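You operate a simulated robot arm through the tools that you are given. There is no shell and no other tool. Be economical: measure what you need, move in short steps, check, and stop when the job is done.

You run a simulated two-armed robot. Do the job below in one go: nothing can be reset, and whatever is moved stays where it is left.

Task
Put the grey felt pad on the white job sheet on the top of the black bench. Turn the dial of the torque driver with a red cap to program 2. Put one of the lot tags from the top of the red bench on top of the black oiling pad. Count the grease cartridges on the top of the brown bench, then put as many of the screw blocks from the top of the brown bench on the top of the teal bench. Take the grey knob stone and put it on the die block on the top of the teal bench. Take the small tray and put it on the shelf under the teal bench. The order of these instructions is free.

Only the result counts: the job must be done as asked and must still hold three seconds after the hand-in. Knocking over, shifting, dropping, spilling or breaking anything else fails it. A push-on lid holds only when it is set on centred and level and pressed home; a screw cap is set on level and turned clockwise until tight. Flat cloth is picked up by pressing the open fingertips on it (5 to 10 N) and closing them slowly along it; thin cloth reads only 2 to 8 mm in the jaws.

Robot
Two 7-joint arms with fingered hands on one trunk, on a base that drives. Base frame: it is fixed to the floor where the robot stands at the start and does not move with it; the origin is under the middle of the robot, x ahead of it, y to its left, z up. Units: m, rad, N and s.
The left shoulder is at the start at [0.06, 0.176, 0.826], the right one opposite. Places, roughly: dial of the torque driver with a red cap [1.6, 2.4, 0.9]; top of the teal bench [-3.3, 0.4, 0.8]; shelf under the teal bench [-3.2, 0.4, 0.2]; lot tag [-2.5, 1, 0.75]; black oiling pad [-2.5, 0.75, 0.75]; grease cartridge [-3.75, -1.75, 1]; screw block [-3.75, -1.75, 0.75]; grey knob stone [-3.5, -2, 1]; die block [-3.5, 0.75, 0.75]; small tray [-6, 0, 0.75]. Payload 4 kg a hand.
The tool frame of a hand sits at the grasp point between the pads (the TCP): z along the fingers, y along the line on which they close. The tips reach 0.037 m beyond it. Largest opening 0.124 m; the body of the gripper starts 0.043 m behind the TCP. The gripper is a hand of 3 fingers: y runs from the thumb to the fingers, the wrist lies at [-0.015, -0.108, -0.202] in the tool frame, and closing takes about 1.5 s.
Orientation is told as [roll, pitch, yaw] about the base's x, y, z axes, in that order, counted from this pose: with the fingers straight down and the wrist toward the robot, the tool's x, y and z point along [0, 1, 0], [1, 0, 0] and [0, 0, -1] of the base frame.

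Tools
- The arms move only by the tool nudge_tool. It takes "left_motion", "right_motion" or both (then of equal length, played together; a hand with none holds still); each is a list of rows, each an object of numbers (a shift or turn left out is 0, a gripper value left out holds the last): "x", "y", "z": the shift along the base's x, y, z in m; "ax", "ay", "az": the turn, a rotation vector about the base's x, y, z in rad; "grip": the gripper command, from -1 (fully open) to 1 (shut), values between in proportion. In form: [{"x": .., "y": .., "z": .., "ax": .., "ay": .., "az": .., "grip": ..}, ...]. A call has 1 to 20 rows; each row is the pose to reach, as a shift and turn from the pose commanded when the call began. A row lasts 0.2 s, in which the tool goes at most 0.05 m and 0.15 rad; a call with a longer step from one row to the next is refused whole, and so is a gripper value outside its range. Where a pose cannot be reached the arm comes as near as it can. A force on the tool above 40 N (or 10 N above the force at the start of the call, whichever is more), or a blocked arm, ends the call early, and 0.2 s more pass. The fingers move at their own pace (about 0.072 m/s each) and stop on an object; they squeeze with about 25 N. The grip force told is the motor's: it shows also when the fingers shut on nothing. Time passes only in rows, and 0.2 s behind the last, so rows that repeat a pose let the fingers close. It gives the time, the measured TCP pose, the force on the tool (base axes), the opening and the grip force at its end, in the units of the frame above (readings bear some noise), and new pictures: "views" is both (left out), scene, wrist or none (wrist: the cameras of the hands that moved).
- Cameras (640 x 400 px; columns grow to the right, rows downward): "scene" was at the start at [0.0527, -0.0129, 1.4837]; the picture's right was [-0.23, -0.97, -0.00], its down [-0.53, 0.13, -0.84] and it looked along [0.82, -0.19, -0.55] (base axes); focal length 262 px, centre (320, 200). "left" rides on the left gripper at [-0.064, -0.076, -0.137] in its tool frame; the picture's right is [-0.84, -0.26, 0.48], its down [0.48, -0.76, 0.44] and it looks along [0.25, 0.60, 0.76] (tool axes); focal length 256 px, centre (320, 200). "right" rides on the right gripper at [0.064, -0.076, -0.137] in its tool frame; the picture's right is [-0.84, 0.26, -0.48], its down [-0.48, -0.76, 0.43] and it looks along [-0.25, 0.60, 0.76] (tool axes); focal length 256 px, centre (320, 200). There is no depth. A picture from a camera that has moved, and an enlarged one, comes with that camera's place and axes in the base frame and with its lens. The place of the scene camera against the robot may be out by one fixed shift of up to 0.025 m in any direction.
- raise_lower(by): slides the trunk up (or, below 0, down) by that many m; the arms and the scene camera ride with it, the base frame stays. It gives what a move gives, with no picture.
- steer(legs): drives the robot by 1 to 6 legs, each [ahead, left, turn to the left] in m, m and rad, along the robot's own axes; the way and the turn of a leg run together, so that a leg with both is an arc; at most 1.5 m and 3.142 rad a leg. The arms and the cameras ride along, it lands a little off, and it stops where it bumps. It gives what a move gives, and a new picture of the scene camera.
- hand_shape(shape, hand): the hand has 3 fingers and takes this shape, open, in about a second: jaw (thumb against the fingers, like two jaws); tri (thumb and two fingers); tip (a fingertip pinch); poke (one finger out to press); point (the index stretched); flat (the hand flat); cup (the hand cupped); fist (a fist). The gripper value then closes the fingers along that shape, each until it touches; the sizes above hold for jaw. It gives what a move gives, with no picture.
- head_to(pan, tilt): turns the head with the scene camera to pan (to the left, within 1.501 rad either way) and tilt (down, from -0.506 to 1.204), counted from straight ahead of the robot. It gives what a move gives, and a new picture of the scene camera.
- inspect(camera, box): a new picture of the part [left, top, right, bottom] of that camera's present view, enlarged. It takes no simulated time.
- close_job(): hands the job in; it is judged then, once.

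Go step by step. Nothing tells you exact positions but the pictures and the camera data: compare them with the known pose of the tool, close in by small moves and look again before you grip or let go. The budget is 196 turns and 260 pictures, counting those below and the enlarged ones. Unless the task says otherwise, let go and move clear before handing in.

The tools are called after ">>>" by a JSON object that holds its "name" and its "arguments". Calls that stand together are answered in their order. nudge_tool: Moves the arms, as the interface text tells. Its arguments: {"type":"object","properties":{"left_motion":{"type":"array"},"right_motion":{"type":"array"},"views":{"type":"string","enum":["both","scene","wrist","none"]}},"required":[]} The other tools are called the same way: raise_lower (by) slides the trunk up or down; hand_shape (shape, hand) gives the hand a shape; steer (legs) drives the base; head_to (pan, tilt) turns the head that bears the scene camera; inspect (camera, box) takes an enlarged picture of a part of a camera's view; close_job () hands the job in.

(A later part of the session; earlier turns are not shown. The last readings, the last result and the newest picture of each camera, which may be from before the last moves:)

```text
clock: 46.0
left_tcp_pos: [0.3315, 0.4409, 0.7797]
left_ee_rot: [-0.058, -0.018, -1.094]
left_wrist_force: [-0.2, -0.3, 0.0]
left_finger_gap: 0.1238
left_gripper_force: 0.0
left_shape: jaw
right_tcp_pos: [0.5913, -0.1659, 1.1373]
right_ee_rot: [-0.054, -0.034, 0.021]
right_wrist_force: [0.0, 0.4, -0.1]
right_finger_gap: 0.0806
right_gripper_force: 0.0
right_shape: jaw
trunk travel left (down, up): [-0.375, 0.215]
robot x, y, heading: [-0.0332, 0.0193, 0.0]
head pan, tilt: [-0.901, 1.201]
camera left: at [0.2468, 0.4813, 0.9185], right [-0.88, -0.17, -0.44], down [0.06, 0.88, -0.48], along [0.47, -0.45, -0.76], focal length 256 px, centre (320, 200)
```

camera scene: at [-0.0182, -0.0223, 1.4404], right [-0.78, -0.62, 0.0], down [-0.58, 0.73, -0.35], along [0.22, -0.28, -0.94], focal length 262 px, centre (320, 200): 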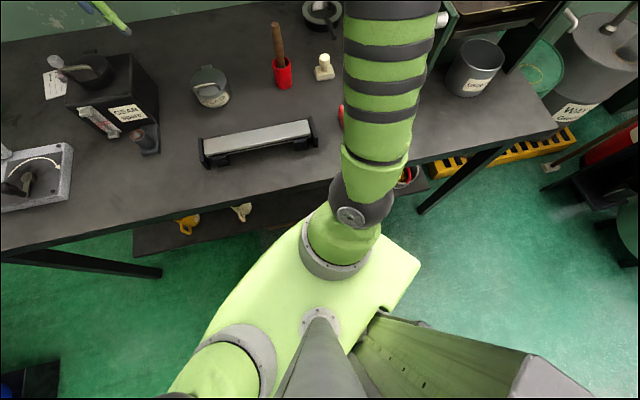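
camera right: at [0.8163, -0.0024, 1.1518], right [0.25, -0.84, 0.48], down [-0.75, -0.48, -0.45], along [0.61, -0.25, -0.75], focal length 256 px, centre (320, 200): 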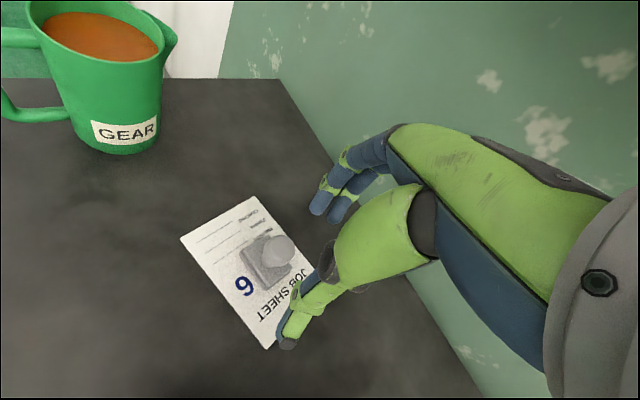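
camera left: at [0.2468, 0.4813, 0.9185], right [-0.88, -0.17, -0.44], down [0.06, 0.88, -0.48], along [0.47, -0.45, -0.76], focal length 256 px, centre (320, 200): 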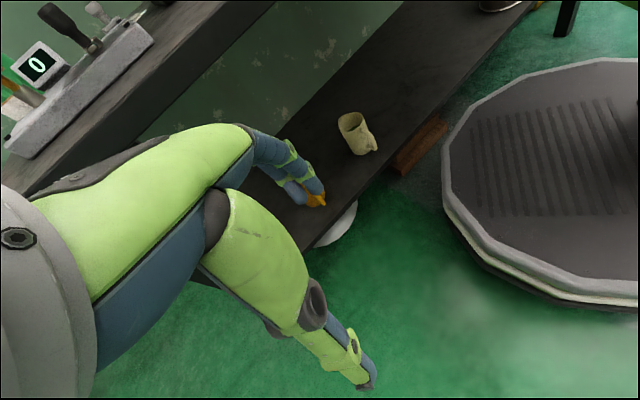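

The base platform sits by the bench's lower shelf, with a brick between. I move the camera lower for a clearer look.

>>> {"name": "nudge_tool", "arguments": {"left_motion": [{"z": -0.04, "az": -0.1, "x": -0.01}, {"z": -0.08, "az": -0.2, "x": -0.02}, {"z": -0.12, "az": -0.3, "x": -0.03}, {"z": -0.16, "az": -0.4, "x": -0.03}, {"z": -0.2, "az": -0.5, "x": -0.03}, {"z": -0.24, "az": -0.5, "x": -0.03}, {"z": -0.28, "az": -0.5, "x": -0.03}], "views": "wrist"}}

>>> {"name": "inspect", "arguments": {"camera": "left", "box": [240, 0, 640, 250]}}

```text
clock: 47.5
left_tcp_pos: [0.2996, 0.4389, 0.5]
left_ee_rot: [-0.062, -0.023, -1.595]
left_wrist_force: [1.2, -0.4, -0.4]
left_finger_gap: 0.124
left_gripper_force: 0.0
left_shape: jaw
right_tcp_pos: [0.5914, -0.1673, 1.1379]
right_ee_rot: [-0.054, -0.035, 0.022]
right_wrist_force: [0.2, 0.0, 0.0]
right_finger_gap: 0.0805
right_gripper_force: 0.1
right_shape: jaw
trunk travel left (down, up): [-0.375, 0.215]
robot x, y, heading: [-0.0331, 0.0243, 0.001]
head pan, tilt: [-0.901, 1.201]
camera left: at [0.2477, 0.518, 0.6385], right [-0.86, 0.27, -0.44], down [0.47, 0.74, -0.48], along [0.19, -0.62, -0.76], focal length 256 px, centre (320, 200)
```

left: 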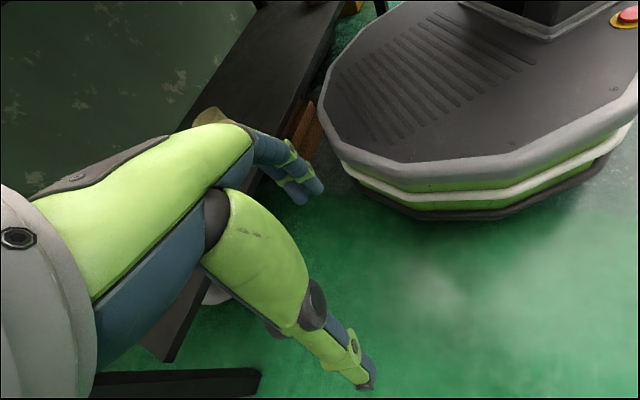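

```text
1.60 times, centred on (440, 125) of left
camera zoom: at [0.2477, 0.518, 0.6385], right [-0.86, 0.27, -0.44], down [0.47, 0.74, -0.48], along [0.19, -0.62, -0.76], focal length 410 px, centre (128, 320)
```

zoom: 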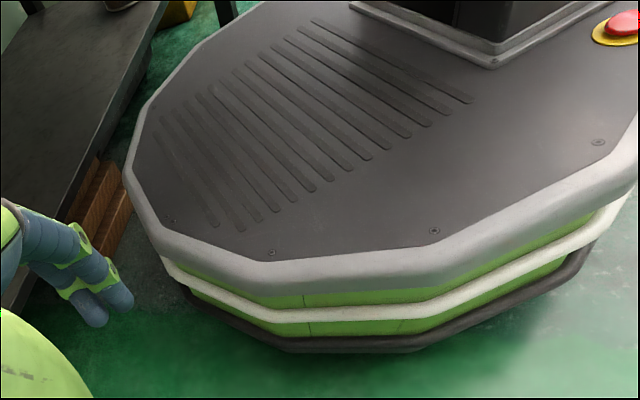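

The front-right seems slightly lifted and pinned. I tilt the left camera up to see the chest and shoulder against the bench edge.

>>> {"name": "nudge_tool", "arguments": {"left_motion": [{"ax": -0.12, "ay": -0.036}, {"ax": -0.24, "ay": -0.072}, {"ax": -0.36, "ay": -0.11}, {"ax": -0.48, "ay": -0.144}, {"ax": -0.6, "ay": -0.18}, {"ax": -0.72, "ay": -0.216}, {"ax": -0.84, "ay": -0.25}], "views": "wrist"}}

```text
clock: 49.1
left_tcp_pos: [0.2989, 0.4415, 0.5011]
left_ee_rot: [0.298, -0.846, -1.752]
left_wrist_force: [0.3, 0.9, -1.2]
left_finger_gap: 0.124
left_gripper_force: 0.1
left_shape: jaw
right_tcp_pos: [0.5903, -0.167, 1.1384]
right_ee_rot: [-0.054, -0.035, 0.021]
right_wrist_force: [-0.2, -0.5, -0.5]
right_finger_gap: 0.0804
right_gripper_force: 0.0
right_shape: jaw
trunk travel left (down, up): [-0.375, 0.215]
robot x, y, heading: [-0.0338, 0.0259, -0.002]
head pan, tilt: [-0.901, 1.201]
camera left: at [0.2249, 0.5893, 0.5191], right [-0.71, -0.23, -0.66], down [0.63, 0.19, -0.75], along [0.3, -0.95, 0.01], focal length 256 px, centre (320, 200)
```

left: 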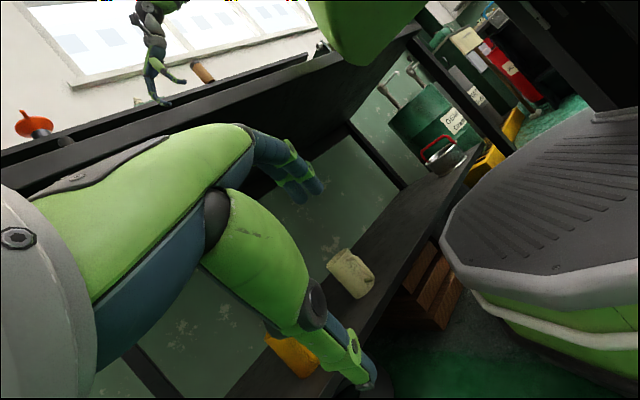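

>>> {"name": "inspect", "arguments": {"camera": "left", "box": [260, 0, 500, 150]}}

>>> {"name": "inspect", "arguments": {"camera": "left", "box": [360, 120, 600, 340]}}

```text
2.67 times, centred on (380, 75) of left
camera zoom: at [0.2249, 0.5893, 0.5191], right [-0.71, -0.23, -0.66], down [0.63, 0.19, -0.75], along [0.3, -0.95, 0.01], focal length 683 px, centre (160, 533)
```

zoom: 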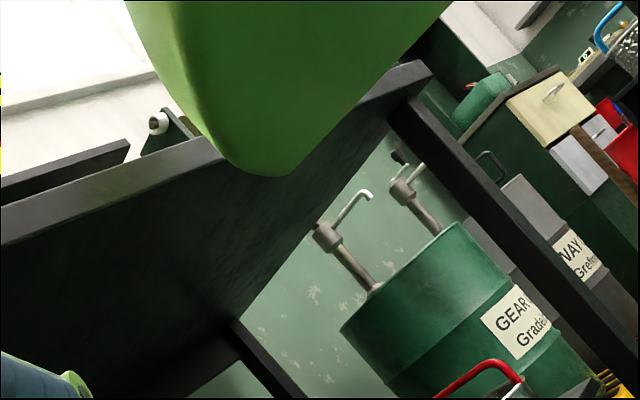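

```text
1.82 times, centred on (480, 230) of left
camera zoom: at [0.2249, 0.5893, 0.5191], right [-0.71, -0.23, -0.66], down [0.63, 0.19, -0.75], along [0.3, -0.95, 0.01], focal length 465 px, centre (29, 146)
```

zoom: 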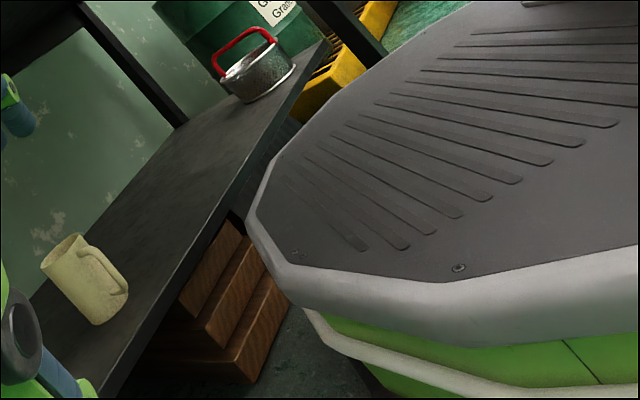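

Chest clears under-edge; the base rim touches the shelf/crate region. Pulling straight away (between the two earlier directions) should give no turning; I try that, after looking at how trunk height matters.

>>> {"name": "steer", "arguments": {"legs": [[-0.6, 0.35, 0]]}}

```text
clock: 50.6
left_tcp_pos: [0.1598, 0.4589, 0.5067]
left_ee_rot: [0.295, -0.834, -1.557]
left_wrist_force: [-0.2, -0.3, -0.6]
left_finger_gap: 0.124
left_gripper_force: 0.1
left_shape: jaw
right_tcp_pos: [0.566, -0.0869, 1.1388]
right_ee_rot: [-0.046, -0.035, 0.214]
right_wrist_force: [-0.4, -0.1, -0.2]
right_finger_gap: 0.0805
right_gripper_force: 0.0
right_shape: jaw
trunk travel left (down, up): [-0.375, 0.215]
robot x, y, heading: [-0.0863, -0.0127, 0.193]
head pan, tilt: [-0.901, 1.201]
stopped in leg 1: the robot was blocked; the commanded pose is now the measured one
camera scene: at [-0.0564, -0.0623, 1.4421], right [-0.65, -0.76, 0.0], down [-0.71, 0.61, -0.34], along [0.26, -0.22, -0.94], focal length 262 px, centre (320, 200)
```

scene: 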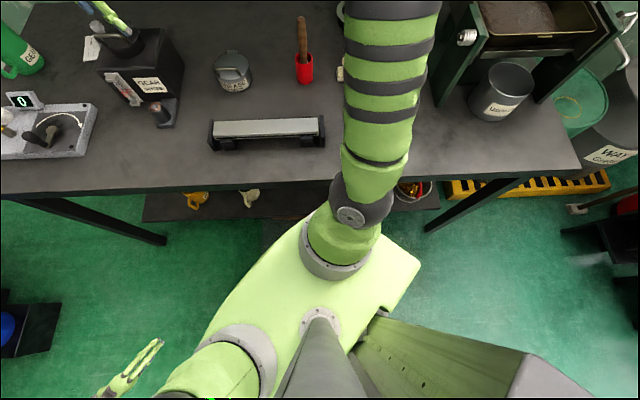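

The pinned point looks like the right shoulder/upper arm on the bench edge, with the front right lifted. I raise the trunk to relieve it and look.

>>> {"name": "raise_lower", "arguments": {"by": 0.15}}

>>> {"name": "head_to", "arguments": {"pan": -0.6, "tilt": 1.2}}

```text
clock: 52.3
left_tcp_pos: [0.1597, 0.4587, 0.5089]
left_ee_rot: [0.289, -0.836, -1.554]
left_wrist_force: [0.0, -0.5, 0.4]
left_finger_gap: 0.1241
left_gripper_force: 0.1
left_shape: jaw
right_tcp_pos: [0.5672, -0.0872, 1.1373]
right_ee_rot: [-0.046, -0.032, 0.214]
right_wrist_force: [0.6, 0.3, -0.5]
right_finger_gap: 0.0806
right_gripper_force: 0.0
right_shape: jaw
trunk travel left (down, up): [-0.525, 0.065]
robot x, y, heading: [-0.0852, -0.0127, 0.196]
head pan, tilt: [-0.901, 1.201]
```

```text
clock: 53.1
left_tcp_pos: [0.1589, 0.4593, 0.5076]
left_ee_rot: [0.291, -0.833, -1.554]
left_wrist_force: [-0.4, -0.4, -0.6]
left_finger_gap: 0.1238
left_gripper_force: 0.1
left_shape: jaw
right_tcp_pos: [0.5656, -0.0878, 1.1377]
right_ee_rot: [-0.047, -0.033, 0.216]
right_wrist_force: [-0.2, -0.3, -0.7]
right_finger_gap: 0.0805
right_gripper_force: 0.0
right_shape: jaw
trunk travel left (down, up): [-0.525, 0.065]
robot x, y, heading: [-0.0893, -0.01, 0.191]
head pan, tilt: [-0.6, 1.201]
camera scene: at [-0.0463, -0.0485, 1.4427], right [-0.4, -0.92, -0.01], down [-0.86, 0.38, -0.34], along [0.32, -0.13, -0.94], focal length 262 px, centre (320, 200)
```

scene: 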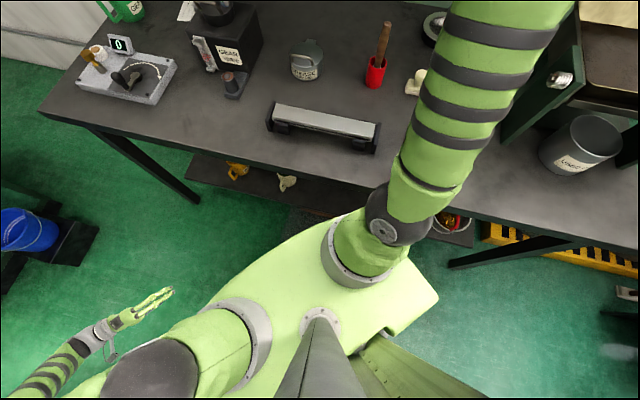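

Raising has no effect, so something holds from above or it is at its stop. I lower the trunk instead and watch the tilt.

>>> {"name": "raise_lower", "arguments": {"by": -0.25}}

>>> {"name": "head_to", "arguments": {"pan": -0.8, "tilt": 1.2}}

```text
clock: 55.7
left_tcp_pos: [0.1527, 0.4631, 0.4225]
left_ee_rot: [0.318, -0.847, -1.572]
left_wrist_force: [0.6, 0.2, 0.4]
left_finger_gap: 0.124
left_gripper_force: 0.3
left_shape: jaw
right_tcp_pos: [0.5473, -0.0725, 1.0666]
right_ee_rot: [-0.061, -0.047, 0.214]
right_wrist_force: [-0.5, -0.2, 0.2]
right_finger_gap: 0.0806
right_gripper_force: 0.0
right_shape: jaw
trunk travel left (down, up): [-0.275, 0.315]
robot x, y, heading: [-0.0858, -0.0109, 0.196]
head pan, tilt: [-0.6, 1.201]
```

```text
clock: 56.4
left_tcp_pos: [0.1527, 0.4643, 0.4228]
left_ee_rot: [0.315, -0.845, -1.573]
left_wrist_force: [0.2, 0.9, 0.0]
left_finger_gap: 0.1238
left_gripper_force: 0.1
left_shape: jaw
right_tcp_pos: [0.5478, -0.0735, 1.0667]
right_ee_rot: [-0.064, -0.047, 0.214]
right_wrist_force: [0.2, 0.5, -0.4]
right_finger_gap: 0.0806
right_gripper_force: 0.0
right_shape: jaw
trunk travel left (down, up): [-0.275, 0.315]
robot x, y, heading: [-0.0867, -0.0128, 0.192]
head pan, tilt: [-0.799, 1.201]
camera scene: at [-0.0749, -0.04, 1.3613], right [-0.57, -0.82, 0.0], down [-0.77, 0.53, -0.36], along [0.3, -0.21, -0.93], focal length 262 px, centre (320, 200)
```

scene: 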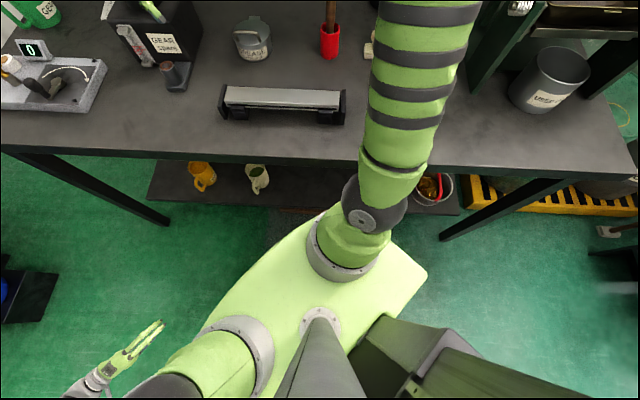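

Lowering increases the tilt, so the right upper arm is resting on the bench edge. I raise the trunk back and lift/retract the right hand so the upper arm stands up.

>>> {"name": "raise_lower", "arguments": {"by": 0.1}}

>>> {"name": "nudge_tool", "arguments": {"right_motion": [{"z": 0.04}, {"z": 0.08}, {"z": 0.12, "x": -0.02}, {"z": 0.15, "x": -0.05, "y": -0.01}, {"z": 0.18, "x": -0.08, "y": -0.02}, {"z": 0.21, "x": -0.11, "y": -0.02}, {"z": 0.23, "x": -0.14, "y": -0.03}, {"z": 0.25, "x": -0.17, "y": -0.03}, {"z": 0.25, "x": -0.2, "y": -0.03}], "views": "scene"}}

```text
clock: 57.8
left_tcp_pos: [0.1529, 0.4645, 0.5227]
left_ee_rot: [0.316, -0.848, -1.573]
left_wrist_force: [0.9, -0.6, -0.5]
left_finger_gap: 0.124
left_gripper_force: 0.0
left_shape: jaw
right_tcp_pos: [0.5478, -0.0723, 1.167]
right_ee_rot: [-0.063, -0.047, 0.216]
right_wrist_force: [0.8, 0.4, 0.2]
right_finger_gap: 0.0807
right_gripper_force: 0.2
right_shape: jaw
trunk travel left (down, up): [-0.375, 0.215]
robot x, y, heading: [-0.0887, -0.013, 0.189]
head pan, tilt: [-0.799, 1.201]
```

```text
clock: 59.8
left_tcp_pos: [0.1515, 0.4646, 0.5231]
left_ee_rot: [0.319, -0.848, -1.571]
left_wrist_force: [0.3, 0.2, 0.2]
left_finger_gap: 0.1238
left_gripper_force: 0.1
left_shape: jaw
right_tcp_pos: [0.3466, -0.1028, 1.4163]
right_ee_rot: [-0.061, -0.047, 0.214]
right_wrist_force: [-0.2, -0.3, 0.3]
right_finger_gap: 0.0805
right_gripper_force: 0.1
right_shape: jaw
trunk travel left (down, up): [-0.375, 0.215]
robot x, y, heading: [-0.089, -0.0128, 0.196]
head pan, tilt: [-0.799, 1.201]
camera scene: at [-0.0752, -0.04, 1.4613], right [-0.57, -0.82, 0.0], down [-0.77, 0.53, -0.36], along [0.3, -0.21, -0.93], focal length 262 px, centre (320, 200)
```

scene: 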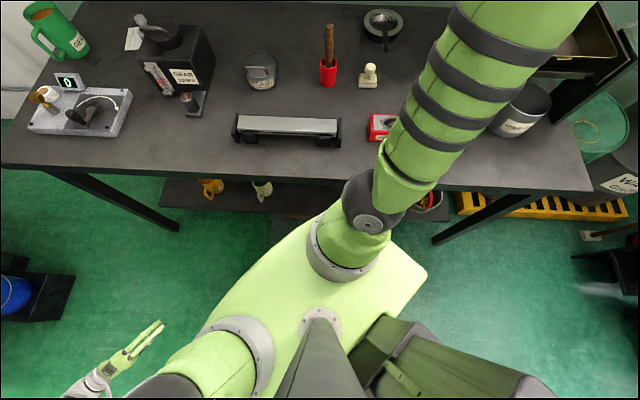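

The trunk moved this time but a small tilt stays, so the base itself sits unevenly. I check the base rim with the left camera.

>>> {"name": "inspect", "arguments": {"camera": "left", "box": [0, 0, 640, 400]}}

```text
1.00 times, centred on (320, 200) of left
camera zoom: at [0.0504, 0.595, 0.5387], right [-0.65, -0.37, -0.67], down [0.6, 0.31, -0.74], along [0.48, -0.88, 0.02], focal length 256 px, centre (320, 200)
```

zoom: 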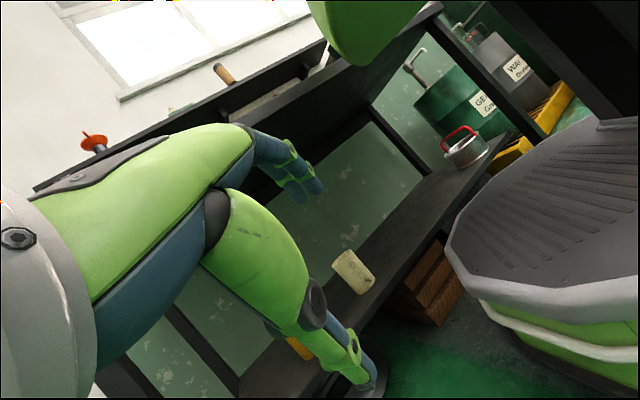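

>>> {"name": "inspect", "arguments": {"camera": "left", "box": [300, 0, 480, 110]}}

>>> {"name": "inspect", "arguments": {"camera": "left", "box": [370, 160, 550, 340]}}

```text
3.56 times, centred on (390, 55) of left
camera zoom: at [0.0504, 0.595, 0.5387], right [-0.65, -0.37, -0.67], down [0.6, 0.31, -0.74], along [0.48, -0.88, 0.02], focal length 910 px, centre (71, 716)
```

zoom: 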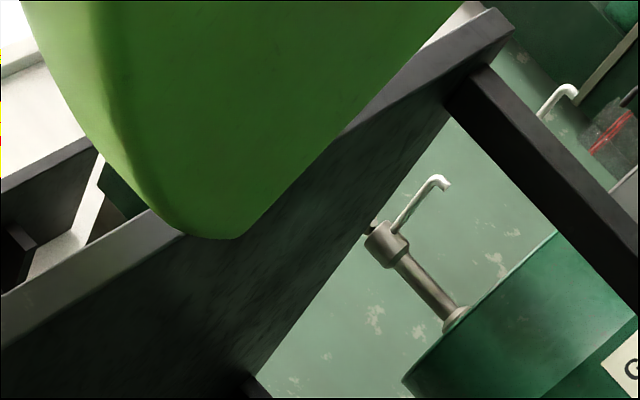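

```text
2.22 times, centred on (460, 250) of left
camera zoom: at [0.0504, 0.595, 0.5387], right [-0.65, -0.37, -0.67], down [0.6, 0.31, -0.74], along [0.48, -0.88, 0.02], focal length 569 px, centre (9, 89)
```

zoom: 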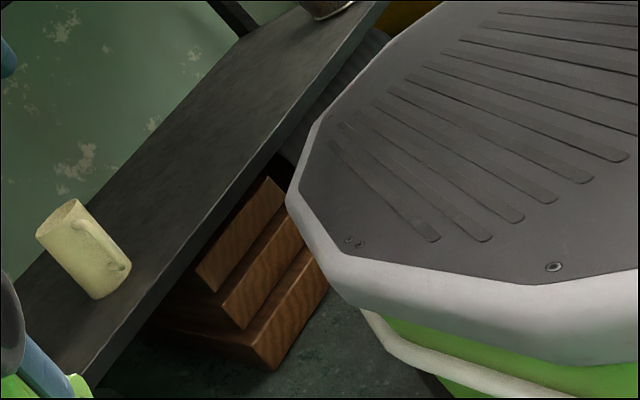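

There is a dark grey thing on the floor beside the base front right. I zoom in on it from above.

>>> {"name": "inspect", "arguments": {"camera": "scene", "box": [180, 160, 380, 290]}}

>>> {"name": "inspect", "arguments": {"camera": "left", "box": [440, 100, 540, 200]}}

```text
3.08 times, centred on (280, 225) of scene
camera zoom: at [-0.0752, -0.04, 1.4613], right [-0.57, -0.82, 0.0], down [-0.77, 0.53, -0.36], along [0.3, -0.21, -0.93], focal length 805 px, centre (443, 123)
```

zoom: 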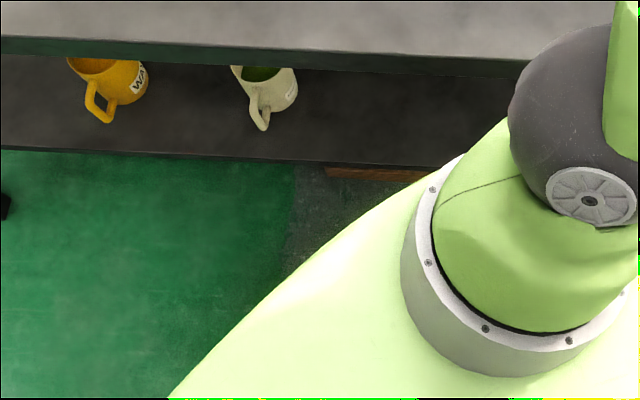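

```text
4.00 times, centred on (490, 150) of left
camera zoom: at [0.0504, 0.595, 0.5387], right [-0.65, -0.37, -0.67], down [0.6, 0.31, -0.74], along [0.48, -0.88, 0.02], focal length 1024 px, centre (-360, 400)
```

zoom: 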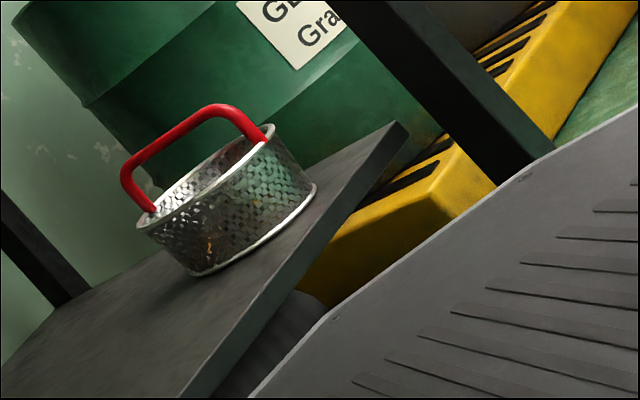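

The shoulder ball appears in contact with the bench's front edge. With the trunk slightly higher and the arm retracted I try again to back away.

>>> {"name": "steer", "arguments": {"legs": [[-0.4, 0.1, 0]]}}

```text
clock: 62.3
left_tcp_pos: [-0.2607, 0.485, 0.5229]
left_ee_rot: [0.318, -0.847, -1.569]
left_wrist_force: [-0.4, -0.3, 0.2]
left_finger_gap: 0.1239
left_gripper_force: 0.1
left_shape: jaw
right_tcp_pos: [-0.0631, -0.0794, 1.4162]
right_ee_rot: [-0.063, -0.046, 0.22]
right_wrist_force: [-0.3, 0.3, -0.5]
right_finger_gap: 0.0805
right_gripper_force: 0.0
right_shape: jaw
trunk travel left (down, up): [-0.375, 0.215]
robot x, y, heading: [-0.4956, 0.01, 0.199]
head pan, tilt: [-0.799, 1.201]
camera scene: at [-0.4861, -0.0188, 1.4613], right [-0.57, -0.82, 0.0], down [-0.77, 0.53, -0.36], along [0.3, -0.21, -0.93], focal length 262 px, centre (320, 200)
```

scene: 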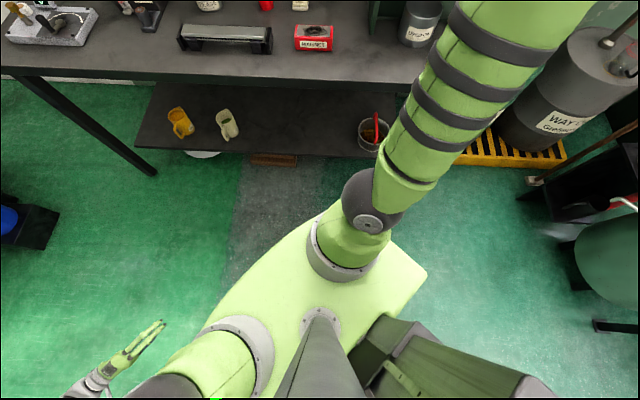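

Free now; the shoulder had been caught on the bench edge. I restore the left arm to a neutral high pose and look toward the machine area on the left.

>>> {"name": "nudge_tool", "arguments": {"left_motion": [{"ax": 0.11, "ay": 0.059}, {"ax": 0.22, "ay": 0.118}, {"ax": 0.33, "ay": 0.177}, {"ax": 0.44, "ay": 0.236}, {"ax": 0.55, "ay": 0.295}, {"ax": 0.66, "ay": 0.354}, {"ax": 0.774, "ay": 0.412}], "views": "none"}}

>>> {"name": "nudge_tool", "arguments": {"left_motion": [{"z": 0.045}, {"z": 0.09}, {"z": 0.135}, {"z": 0.18}, {"z": 0.22, "az": 0.13}, {"z": 0.26, "az": 0.27, "x": 0.01, "y": -0.01}, {"z": 0.3, "az": 0.41, "x": 0.03, "y": -0.02}, {"z": 0.34, "az": 0.55, "x": 0.05, "y": -0.04}, {"z": 0.38, "az": 0.69, "x": 0.07, "y": -0.06}, {"z": 0.42, "az": 0.83, "x": 0.09, "y": -0.08}, {"z": 0.46, "az": 0.97, "x": 0.11, "y": -0.1}, {"z": 0.5, "az": 1.11, "x": 0.13, "y": -0.12}, {"z": 0.54, "az": 1.25, "x": 0.15, "y": -0.14}, {"z": 0.58, "az": 1.39, "x": 0.18, "y": -0.16}, {"z": 0.58, "az": 1.53, "x": 0.215, "y": -0.18}, {"z": 0.58, "az": 1.6, "x": 0.215, "y": -0.18}], "views": "none"}}

>>> {"name": "head_to", "arguments": {"pan": 0.5, "tilt": 0.35}}

```text
clock: 63.9
left_tcp_pos: [-0.2608, 0.485, 0.5232]
left_ee_rot: [-0.054, -0.028, -1.396]
left_wrist_force: [0.3, 0.6, 0.1]
left_finger_gap: 0.1238
left_gripper_force: 0.1
left_shape: jaw
right_tcp_pos: [-0.0614, -0.0788, 1.4161]
right_ee_rot: [-0.06, -0.047, 0.217]
right_wrist_force: [0.0, -0.2, 0.0]
right_finger_gap: 0.0807
right_gripper_force: 0.2
right_shape: jaw
trunk travel left (down, up): [-0.375, 0.215]
robot x, y, heading: [-0.4971, 0.0065, 0.194]
head pan, tilt: [-0.799, 1.201]
```

```text
refused: row 14 steps farther than a row can; nothing moved
```

```text
clock: 65.4
left_tcp_pos: [-0.2613, 0.4867, 0.5224]
left_ee_rot: [-0.051, -0.029, -1.395]
left_wrist_force: [0.2, -0.3, -0.1]
left_finger_gap: 0.1241
left_gripper_force: 0.1
left_shape: jaw
right_tcp_pos: [-0.0617, -0.0786, 1.4148]
right_ee_rot: [-0.064, -0.048, 0.221]
right_wrist_force: [-0.2, -0.3, 0.8]
right_finger_gap: 0.0808
right_gripper_force: 0.0
right_shape: jaw
trunk travel left (down, up): [-0.375, 0.215]
robot x, y, heading: [-0.4994, 0.0108, 0.199]
head pan, tilt: [0.499, 0.351]
camera scene: at [-0.4602, 0.0725, 1.5286], right [0.64, -0.77, 0.0], down [-0.26, -0.22, -0.94], along [0.72, 0.6, -0.34], focal length 262 px, centre (320, 200)
```

scene: 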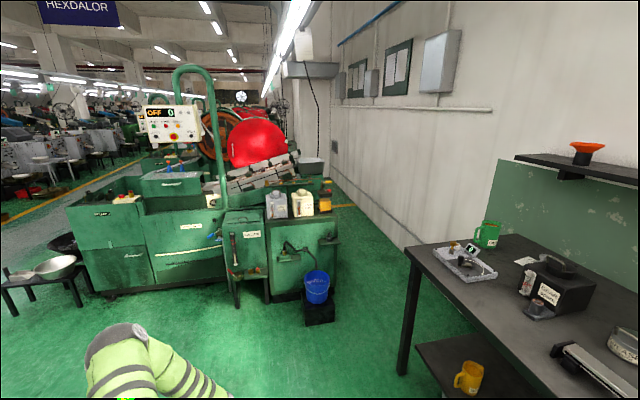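

>>> {"name": "inspect", "arguments": {"camera": "scene", "box": [210, 140, 370, 260]}}

>>> {"name": "inspect", "arguments": {"camera": "scene", "box": [400, 200, 640, 350]}}

>>> {"name": "nudge_tool", "arguments": {"left_motion": [{"z": 0.045}, {"z": 0.09}, {"z": 0.135}, {"z": 0.18}, {"z": 0.22, "az": 0.13}, {"z": 0.26, "az": 0.27, "x": 0.01, "y": -0.01}, {"z": 0.3, "az": 0.41, "x": 0.03, "y": -0.02}, {"z": 0.34, "az": 0.55, "x": 0.05, "y": -0.04}, {"z": 0.38, "az": 0.69, "x": 0.07, "y": -0.06}, {"z": 0.42, "az": 0.83, "x": 0.09, "y": -0.08}, {"z": 0.46, "az": 0.97, "x": 0.11, "y": -0.1}, {"z": 0.5, "az": 1.11, "x": 0.13, "y": -0.12}, {"z": 0.54, "az": 1.25, "x": 0.15, "y": -0.14}, {"z": 0.57, "az": 1.39, "x": 0.17, "y": -0.16}, {"z": 0.58, "az": 1.53, "x": 0.2, "y": -0.18}, {"z": 0.58, "az": 1.6, "x": 0.215, "y": -0.18}], "views": "none"}}

```text
3.33 times, centred on (290, 200) of scene
camera zoom: at [-0.4602, 0.0725, 1.5286], right [0.64, -0.77, 0.0], down [-0.26, -0.22, -0.94], along [0.72, 0.6, -0.34], focal length 872 px, centre (420, 200)
```

zoom: 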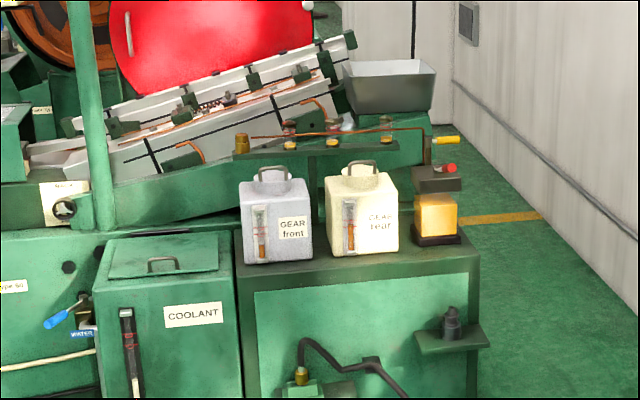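

```text
2.67 times, centred on (520, 275) of scene
camera zoom: at [-0.4602, 0.0725, 1.5286], right [0.64, -0.77, 0.0], down [-0.26, -0.22, -0.94], along [0.72, 0.6, -0.34], focal length 697 px, centre (-213, 0)
```

zoom: 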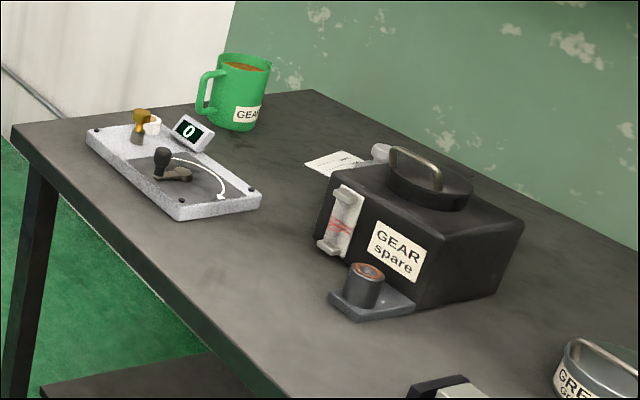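

```text
clock: 68.8
left_tcp_pos: [-0.0445, 0.3063, 1.1028]
left_ee_rot: [-0.05, -0.03, 0.203]
left_wrist_force: [-0.1, 0.2, 0.0]
left_finger_gap: 0.1242
left_gripper_force: 0.0
left_shape: jaw
right_tcp_pos: [-0.0625, -0.0789, 1.4162]
right_ee_rot: [-0.063, -0.046, 0.22]
right_wrist_force: [0.4, -0.2, -0.2]
right_finger_gap: 0.0805
right_gripper_force: 0.1
right_shape: jaw
trunk travel left (down, up): [-0.375, 0.215]
robot x, y, heading: [-0.4953, 0.0114, 0.195]
head pan, tilt: [0.499, 0.351]
```

The felt pad knob shows behind the gear box, still on the sheet. I drive toward the gap between the bench end and the green machine to look for the red-capped torque driver.

>>> {"name": "steer", "arguments": {"legs": [[0, 0, 0.7], [0.65, 0.05, 0]]}}

>>> {"name": "head_to", "arguments": {"pan": 0.0, "tilt": 0.35}}

```text
clock: 74.3
left_tcp_pos: [0.0183, 1.0741, 1.1033]
left_ee_rot: [-0.051, -0.03, 0.915]
left_wrist_force: [-0.7, 0.6, -0.2]
left_finger_gap: 0.124
left_gripper_force: 0.1
left_shape: jaw
right_tcp_pos: [0.2561, 0.7686, 1.4165]
right_ee_rot: [-0.064, -0.048, 0.929]
right_wrist_force: [0.5, 0.1, -0.7]
right_finger_gap: 0.0806
right_gripper_force: 0.0
right_shape: jaw
trunk travel left (down, up): [-0.375, 0.215]
robot x, y, heading: [-0.1315, 0.5515, 0.903]
head pan, tilt: [0.499, 0.351]
camera scene: at [-0.1402, 0.63, 1.5286], right [0.99, -0.16, 0.0], down [-0.06, -0.34, -0.94], along [0.15, 0.93, -0.34], focal length 262 px, centre (320, 200)
```

scene: 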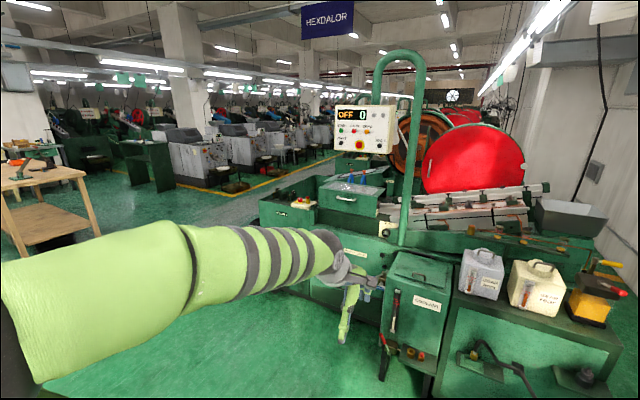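

```text
clock: 75.2
left_tcp_pos: [0.0169, 1.0743, 1.104]
left_ee_rot: [-0.053, -0.029, 0.913]
left_wrist_force: [-0.7, 0.2, -0.8]
left_finger_gap: 0.1243
left_gripper_force: 0.0
left_shape: jaw
right_tcp_pos: [0.2564, 0.7698, 1.4168]
right_ee_rot: [-0.063, -0.047, 0.93]
right_wrist_force: [-0.7, -0.1, -0.5]
right_finger_gap: 0.0808
right_gripper_force: 0.0
right_shape: jaw
trunk travel left (down, up): [-0.375, 0.215]
robot x, y, heading: [-0.1324, 0.5488, 0.904]
head pan, tilt: [0.0, 0.351]
camera scene: at [-0.0984, 0.6111, 1.5286], right [0.79, -0.62, 0.0], down [-0.21, -0.27, -0.94], along [0.58, 0.74, -0.34], focal length 262 px, centre (320, 200)
```

scene: 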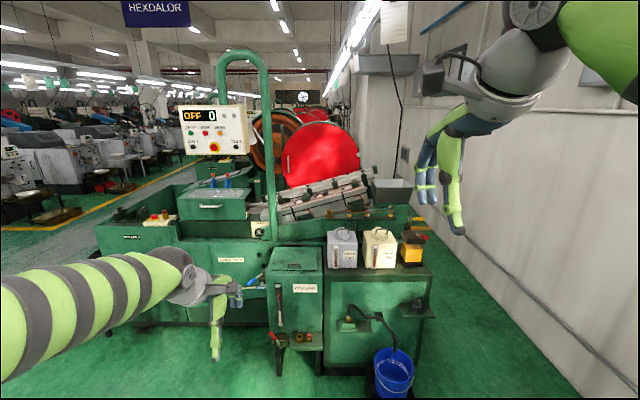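

>>> {"name": "inspect", "arguments": {"camera": "scene", "box": [250, 150, 450, 275]}}

>>> {"name": "inspect", "arguments": {"camera": "scene", "box": [90, 150, 290, 275]}}

```text
3.20 times, centred on (350, 212) of scene
camera zoom: at [-0.0984, 0.6111, 1.5286], right [0.79, -0.62, 0.0], down [-0.21, -0.27, -0.94], along [0.58, 0.74, -0.34], focal length 837 px, centre (224, 160)
```

zoom: 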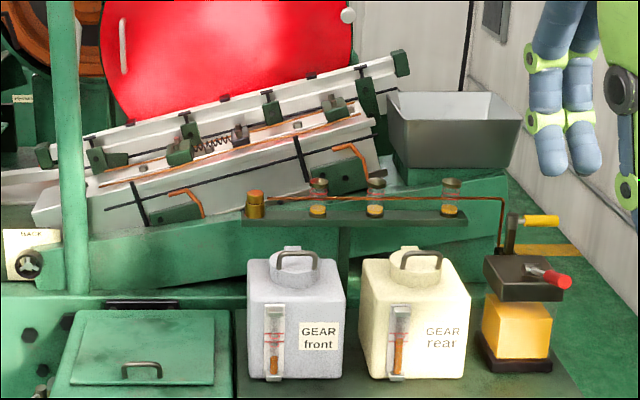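

```text
3.20 times, centred on (190, 212) of scene
camera zoom: at [-0.0984, 0.6111, 1.5286], right [0.79, -0.62, 0.0], down [-0.21, -0.27, -0.94], along [0.58, 0.74, -0.34], focal length 837 px, centre (736, 160)
```

zoom: 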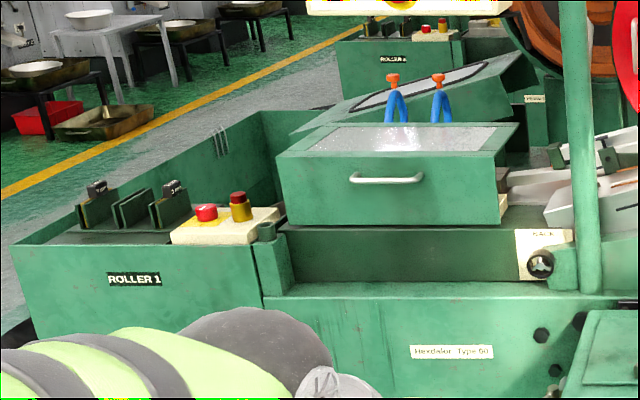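

No torque driver visible here yet; the spot may be hidden behind the conveyor. I raise the trunk and move a little ahead for a higher look.

>>> {"name": "raise_lower", "arguments": {"by": 0.21}}

>>> {"name": "steer", "arguments": {"legs": [[0.25, -0.05, 0]]}}

```text
clock: 77.5
left_tcp_pos: [0.017, 1.0736, 1.3141]
left_ee_rot: [-0.051, -0.03, 0.913]
left_wrist_force: [0.3, 0.3, 0.4]
left_finger_gap: 0.1238
left_gripper_force: 0.1
left_shape: jaw
right_tcp_pos: [0.2554, 0.7693, 1.6261]
right_ee_rot: [-0.064, -0.048, 0.931]
right_wrist_force: [0.6, -0.1, 0.1]
right_finger_gap: 0.0805
right_gripper_force: 0.1
right_shape: jaw
trunk travel left (down, up): [-0.585, 0.005]
robot x, y, heading: [-0.1306, 0.5542, 0.902]
head pan, tilt: [0.0, 0.351]
```

```text
clock: 79.3
left_tcp_pos: [0.2157, 1.2455, 1.3144]
left_ee_rot: [-0.051, -0.027, 0.916]
left_wrist_force: [0.7, 0.4, -0.2]
left_finger_gap: 0.1241
left_gripper_force: 0.0
left_shape: jaw
right_tcp_pos: [0.4548, 0.9431, 1.626]
right_ee_rot: [-0.063, -0.047, 0.933]
right_wrist_force: [-0.3, 0.1, 0.3]
right_finger_gap: 0.0808
right_gripper_force: 0.0
right_shape: jaw
trunk travel left (down, up): [-0.585, 0.005]
robot x, y, heading: [0.0662, 0.7221, 0.905]
head pan, tilt: [0.0, 0.351]
camera scene: at [0.1013, 0.7835, 1.7386], right [0.79, -0.61, 0.0], down [-0.21, -0.27, -0.94], along [0.58, 0.74, -0.34], focal length 262 px, centre (320, 200)
```

scene: 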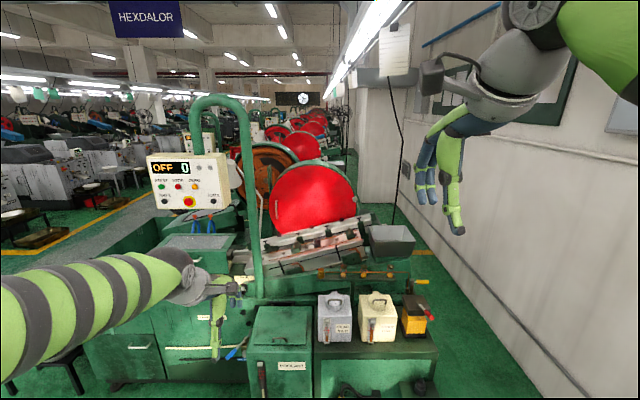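

>>> {"name": "inspect", "arguments": {"camera": "scene", "box": [240, 160, 440, 285]}}

>>> {"name": "inspect", "arguments": {"camera": "scene", "box": [120, 140, 280, 240]}}

```text
3.20 times, centred on (340, 222) of scene
camera zoom: at [0.1013, 0.7835, 1.7386], right [0.79, -0.61, 0.0], down [-0.21, -0.27, -0.94], along [0.58, 0.74, -0.34], focal length 837 px, centre (256, 128)
```

zoom: 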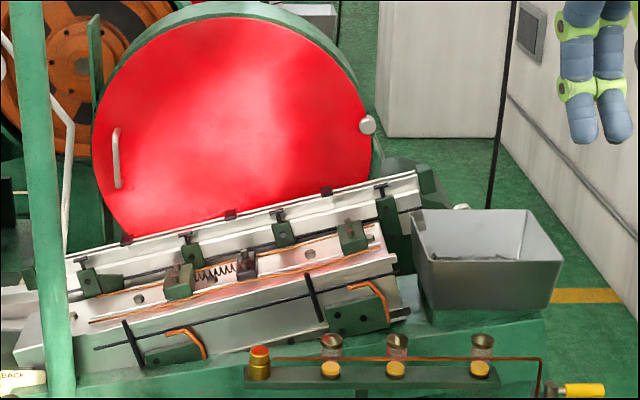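

```text
4.00 times, centred on (200, 190) of scene
camera zoom: at [0.1013, 0.7835, 1.7386], right [0.79, -0.61, 0.0], down [-0.21, -0.27, -0.94], along [0.58, 0.74, -0.34], focal length 1046 px, centre (800, 240)
```

zoom: 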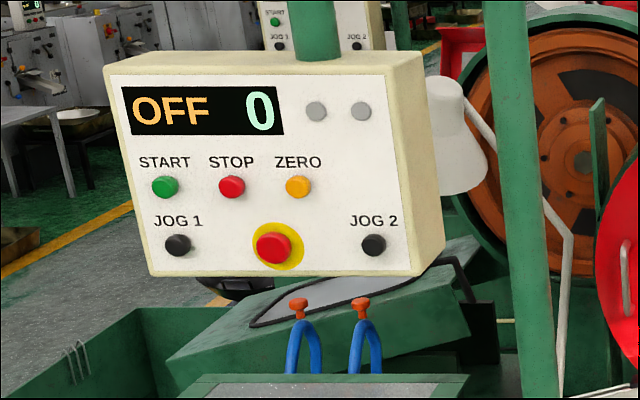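

The bin sits at about (1.37, 1.66), so the dial at (1.6, 2.4) is likely hidden behind the conveyor. I shift right/forward and look again along the wall passage.

>>> {"name": "steer", "arguments": {"legs": [[0.17, -0.16, 0]]}}

>>> {"name": "inspect", "arguments": {"camera": "right", "box": [0, 0, 640, 400]}}

```text
clock: 81.1
left_tcp_pos: [0.444, 1.2845, 1.3151]
left_ee_rot: [-0.05, -0.029, 0.922]
left_wrist_force: [0.8, -0.1, 0.4]
left_finger_gap: 0.1237
left_gripper_force: 0.1
left_shape: jaw
right_tcp_pos: [0.6869, 0.9804, 1.6267]
right_ee_rot: [-0.062, -0.047, 0.938]
right_wrist_force: [0.8, -0.7, 0.2]
right_finger_gap: 0.0806
right_gripper_force: 0.1
right_shape: jaw
trunk travel left (down, up): [-0.585, 0.005]
robot x, y, heading: [0.3008, 0.7641, 0.915]
head pan, tilt: [0.0, 0.351]
camera scene: at [0.3333, 0.8218, 1.7386], right [0.79, -0.61, 0.0], down [-0.21, -0.27, -0.94], along [0.57, 0.74, -0.34], focal length 262 px, centre (320, 200)
```

scene: 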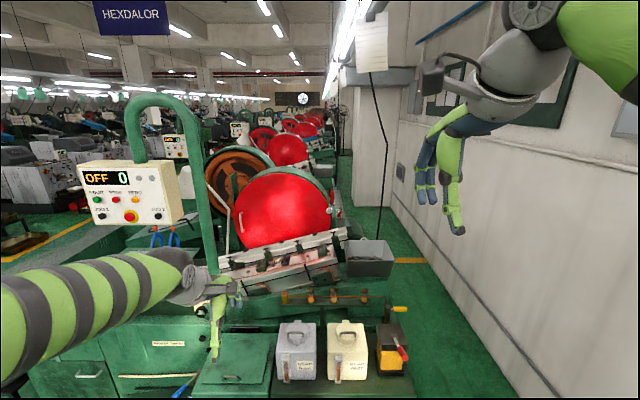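

```text
1.00 times, centred on (320, 200) of right
camera zoom: at [0.5803, 0.9573, 1.7556], right [0.79, -0.29, 0.54], down [-0.03, -0.9, -0.44], along [0.62, 0.33, -0.71], focal length 256 px, centre (320, 200)
```

zoom: 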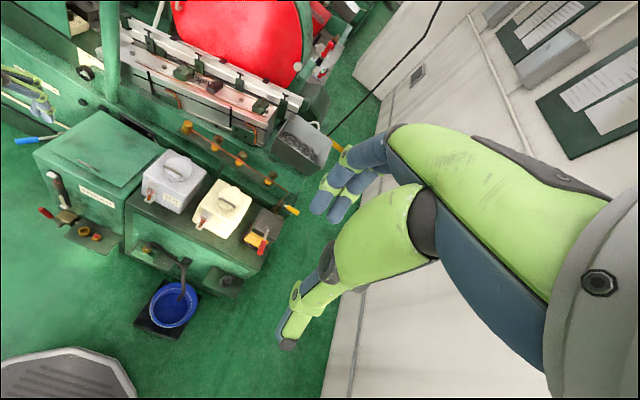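

Something with a red handle appears behind the drum in the wrist view. I zoom in.

>>> {"name": "inspect", "arguments": {"camera": "right", "box": [260, 0, 400, 160]}}

```text
2.50 times, centred on (330, 80) of right
camera zoom: at [0.5803, 0.9573, 1.7556], right [0.79, -0.29, 0.54], down [-0.03, -0.9, -0.44], along [0.62, 0.33, -0.71], focal length 640 px, centre (295, 500)
```

zoom: 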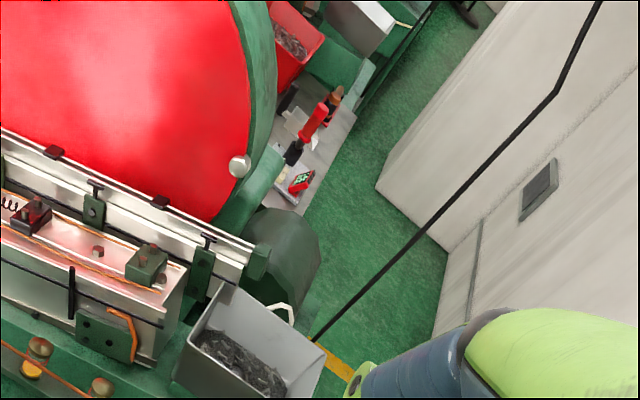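

The red-capped driver stands on a small table behind the drum at about (1.73, 2.4), by the wall passage. I check whether the gap between bench end and bucket lets me through.

>>> {"name": "head_to", "arguments": {"pan": -0.25, "tilt": 1.0}}

```text
clock: 82.1
left_tcp_pos: [0.4439, 1.2858, 1.3136]
left_ee_rot: [-0.051, -0.028, 0.922]
left_wrist_force: [-0.5, 0.1, -0.2]
left_finger_gap: 0.124
left_gripper_force: 0.1
left_shape: jaw
right_tcp_pos: [0.6847, 0.9815, 1.6263]
right_ee_rot: [-0.063, -0.047, 0.936]
right_wrist_force: [0.6, 0.3, -0.5]
right_finger_gap: 0.0807
right_gripper_force: 0.0
right_shape: jaw
trunk travel left (down, up): [-0.585, 0.005]
robot x, y, heading: [0.2986, 0.7639, 0.91]
head pan, tilt: [-0.25, 1.0]
camera scene: at [0.3295, 0.7908, 1.6839], right [0.62, -0.79, 0.0], down [-0.66, -0.52, -0.54], along [0.43, 0.33, -0.84], focal length 262 px, centre (320, 200)
```

scene: 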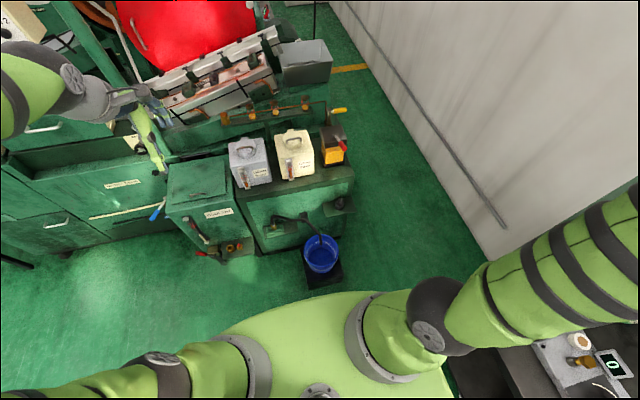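

The gap by the bucket is only about 0.5 m, too risky. I go around by the aisle on the machine's left side and look into the space behind it.

>>> {"name": "steer", "arguments": {"legs": [[-0.2, 0.2, 0.7], [0, 0, 0.65], [1.3, 0, 0]]}}

>>> {"name": "head_to", "arguments": {"pan": -0.6, "tilt": 0.5}}

```text
clock: 92.5
left_tcp_pos: [-1.2929, 1.8963, 1.3135]
left_ee_rot: [-0.052, -0.03, 2.281]
left_wrist_force: [-0.2, -0.6, -0.4]
left_finger_gap: 0.1242
left_gripper_force: 0.0
left_shape: jaw
right_tcp_pos: [-0.9462, 2.0699, 1.6262]
right_ee_rot: [-0.062, -0.046, 2.297]
right_wrist_force: [-0.6, -0.3, -0.4]
right_finger_gap: 0.0807
right_gripper_force: 0.1
right_shape: jaw
trunk travel left (down, up): [-0.585, 0.005]
robot x, y, heading: [-0.8111, 1.644, 2.274]
head pan, tilt: [-0.25, 1.0]
camera scene: at [-0.8285, 1.6945, 1.6839], right [0.9, 0.44, 0.0], down [0.37, -0.76, -0.54], along [-0.24, 0.49, -0.84], focal length 262 px, centre (320, 200)
```

scene: 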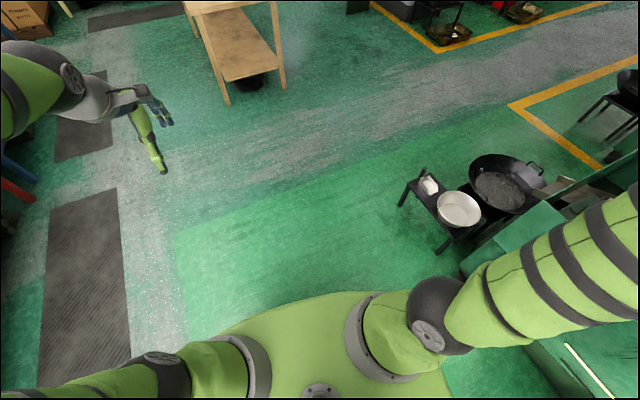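

```text
clock: 93.4
left_tcp_pos: [-1.2935, 1.897, 1.3133]
left_ee_rot: [-0.05, -0.031, 2.281]
left_wrist_force: [-0.5, -0.2, 1.0]
left_finger_gap: 0.1241
left_gripper_force: 0.0
left_shape: jaw
right_tcp_pos: [-0.946, 2.0696, 1.6264]
right_ee_rot: [-0.062, -0.047, 2.297]
right_wrist_force: [0.1, -0.4, 0.2]
right_finger_gap: 0.0806
right_gripper_force: 0.0
right_shape: jaw
trunk travel left (down, up): [-0.585, 0.005]
robot x, y, heading: [-0.8125, 1.6483, 2.276]
head pan, tilt: [-0.6, 0.499]
camera scene: at [-0.8072, 1.7221, 1.7249], right [0.99, 0.1, 0.0], down [0.05, -0.48, -0.88], along [-0.09, 0.87, -0.48], focal length 262 px, centre (320, 200)
```

scene: 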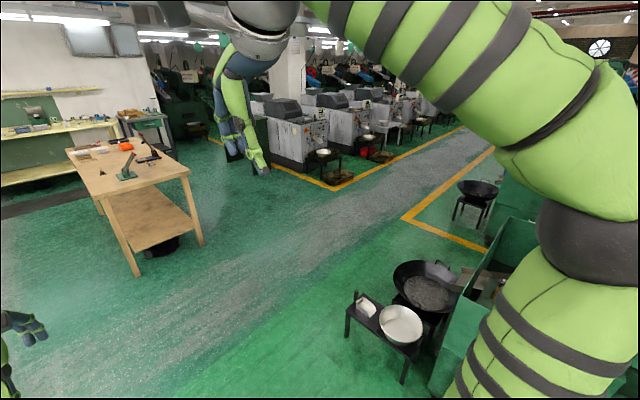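

The lane beyond the stand is clear. I drive up it to look into the gap behind machine 1.

>>> {"name": "steer", "arguments": {"legs": [[0, 0, -0.67], [1.4, 0.3, 0], [1.4, -0.3, 0], [0, 0, -1.2]]}}

>>> {"name": "head_to", "arguments": {"pan": -1.0, "tilt": 0.4}}

```text
clock: 112.1
left_tcp_pos: [-0.5307, 4.8339, 1.3148]
left_ee_rot: [-0.05, -0.031, 0.404]
left_wrist_force: [-0.1, 0.0, -1.0]
left_finger_gap: 0.124
left_gripper_force: 0.0
left_shape: jaw
right_tcp_pos: [-0.471, 4.4523, 1.6269]
right_ee_rot: [-0.063, -0.044, 0.422]
right_wrist_force: [0.8, 0.5, -0.3]
right_finger_gap: 0.0805
right_gripper_force: 0.1
right_shape: jaw
trunk travel left (down, up): [-0.585, 0.005]
robot x, y, heading: [-0.9179, 4.4552, 0.399]
head pan, tilt: [-0.6, 0.499]
camera scene: at [-0.8591, 4.4319, 1.725], right [-0.2, -0.98, 0.0], down [-0.47, 0.1, -0.88], along [0.86, -0.18, -0.48], focal length 262 px, centre (320, 200)
```

scene: 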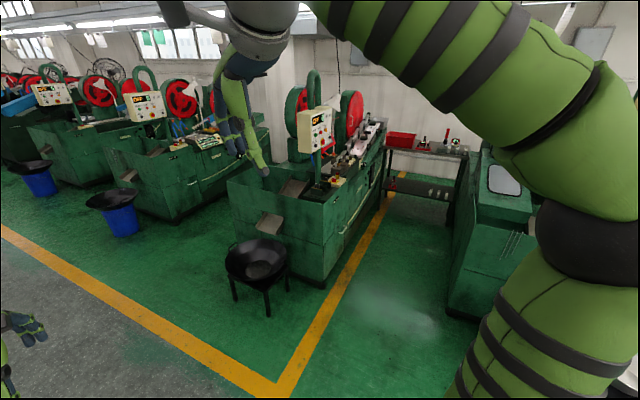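

```text
clock: 112.9
left_tcp_pos: [-0.5318, 4.8355, 1.3133]
left_ee_rot: [-0.05, -0.028, 0.406]
left_wrist_force: [0.3, 0.6, 0.0]
left_finger_gap: 0.124
left_gripper_force: 0.1
left_shape: jaw
right_tcp_pos: [-0.47, 4.4528, 1.6273]
right_ee_rot: [-0.063, -0.048, 0.421]
right_wrist_force: [0.3, 0.3, 0.7]
right_finger_gap: 0.0807
right_gripper_force: 0.0
right_shape: jaw
trunk travel left (down, up): [-0.585, 0.005]
robot x, y, heading: [-0.9158, 4.4564, 0.398]
head pan, tilt: [-1.0, 0.4]
camera scene: at [-0.8719, 4.3979, 1.7341], right [-0.57, -0.82, 0.0], down [-0.32, 0.22, -0.92], along [0.76, -0.52, -0.39], focal length 262 px, centre (320, 200)
```

scene: 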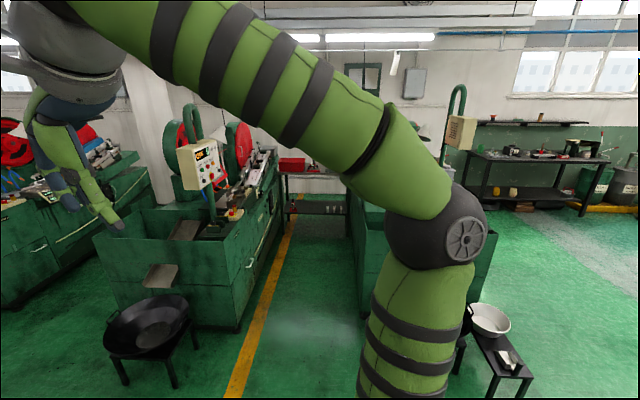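

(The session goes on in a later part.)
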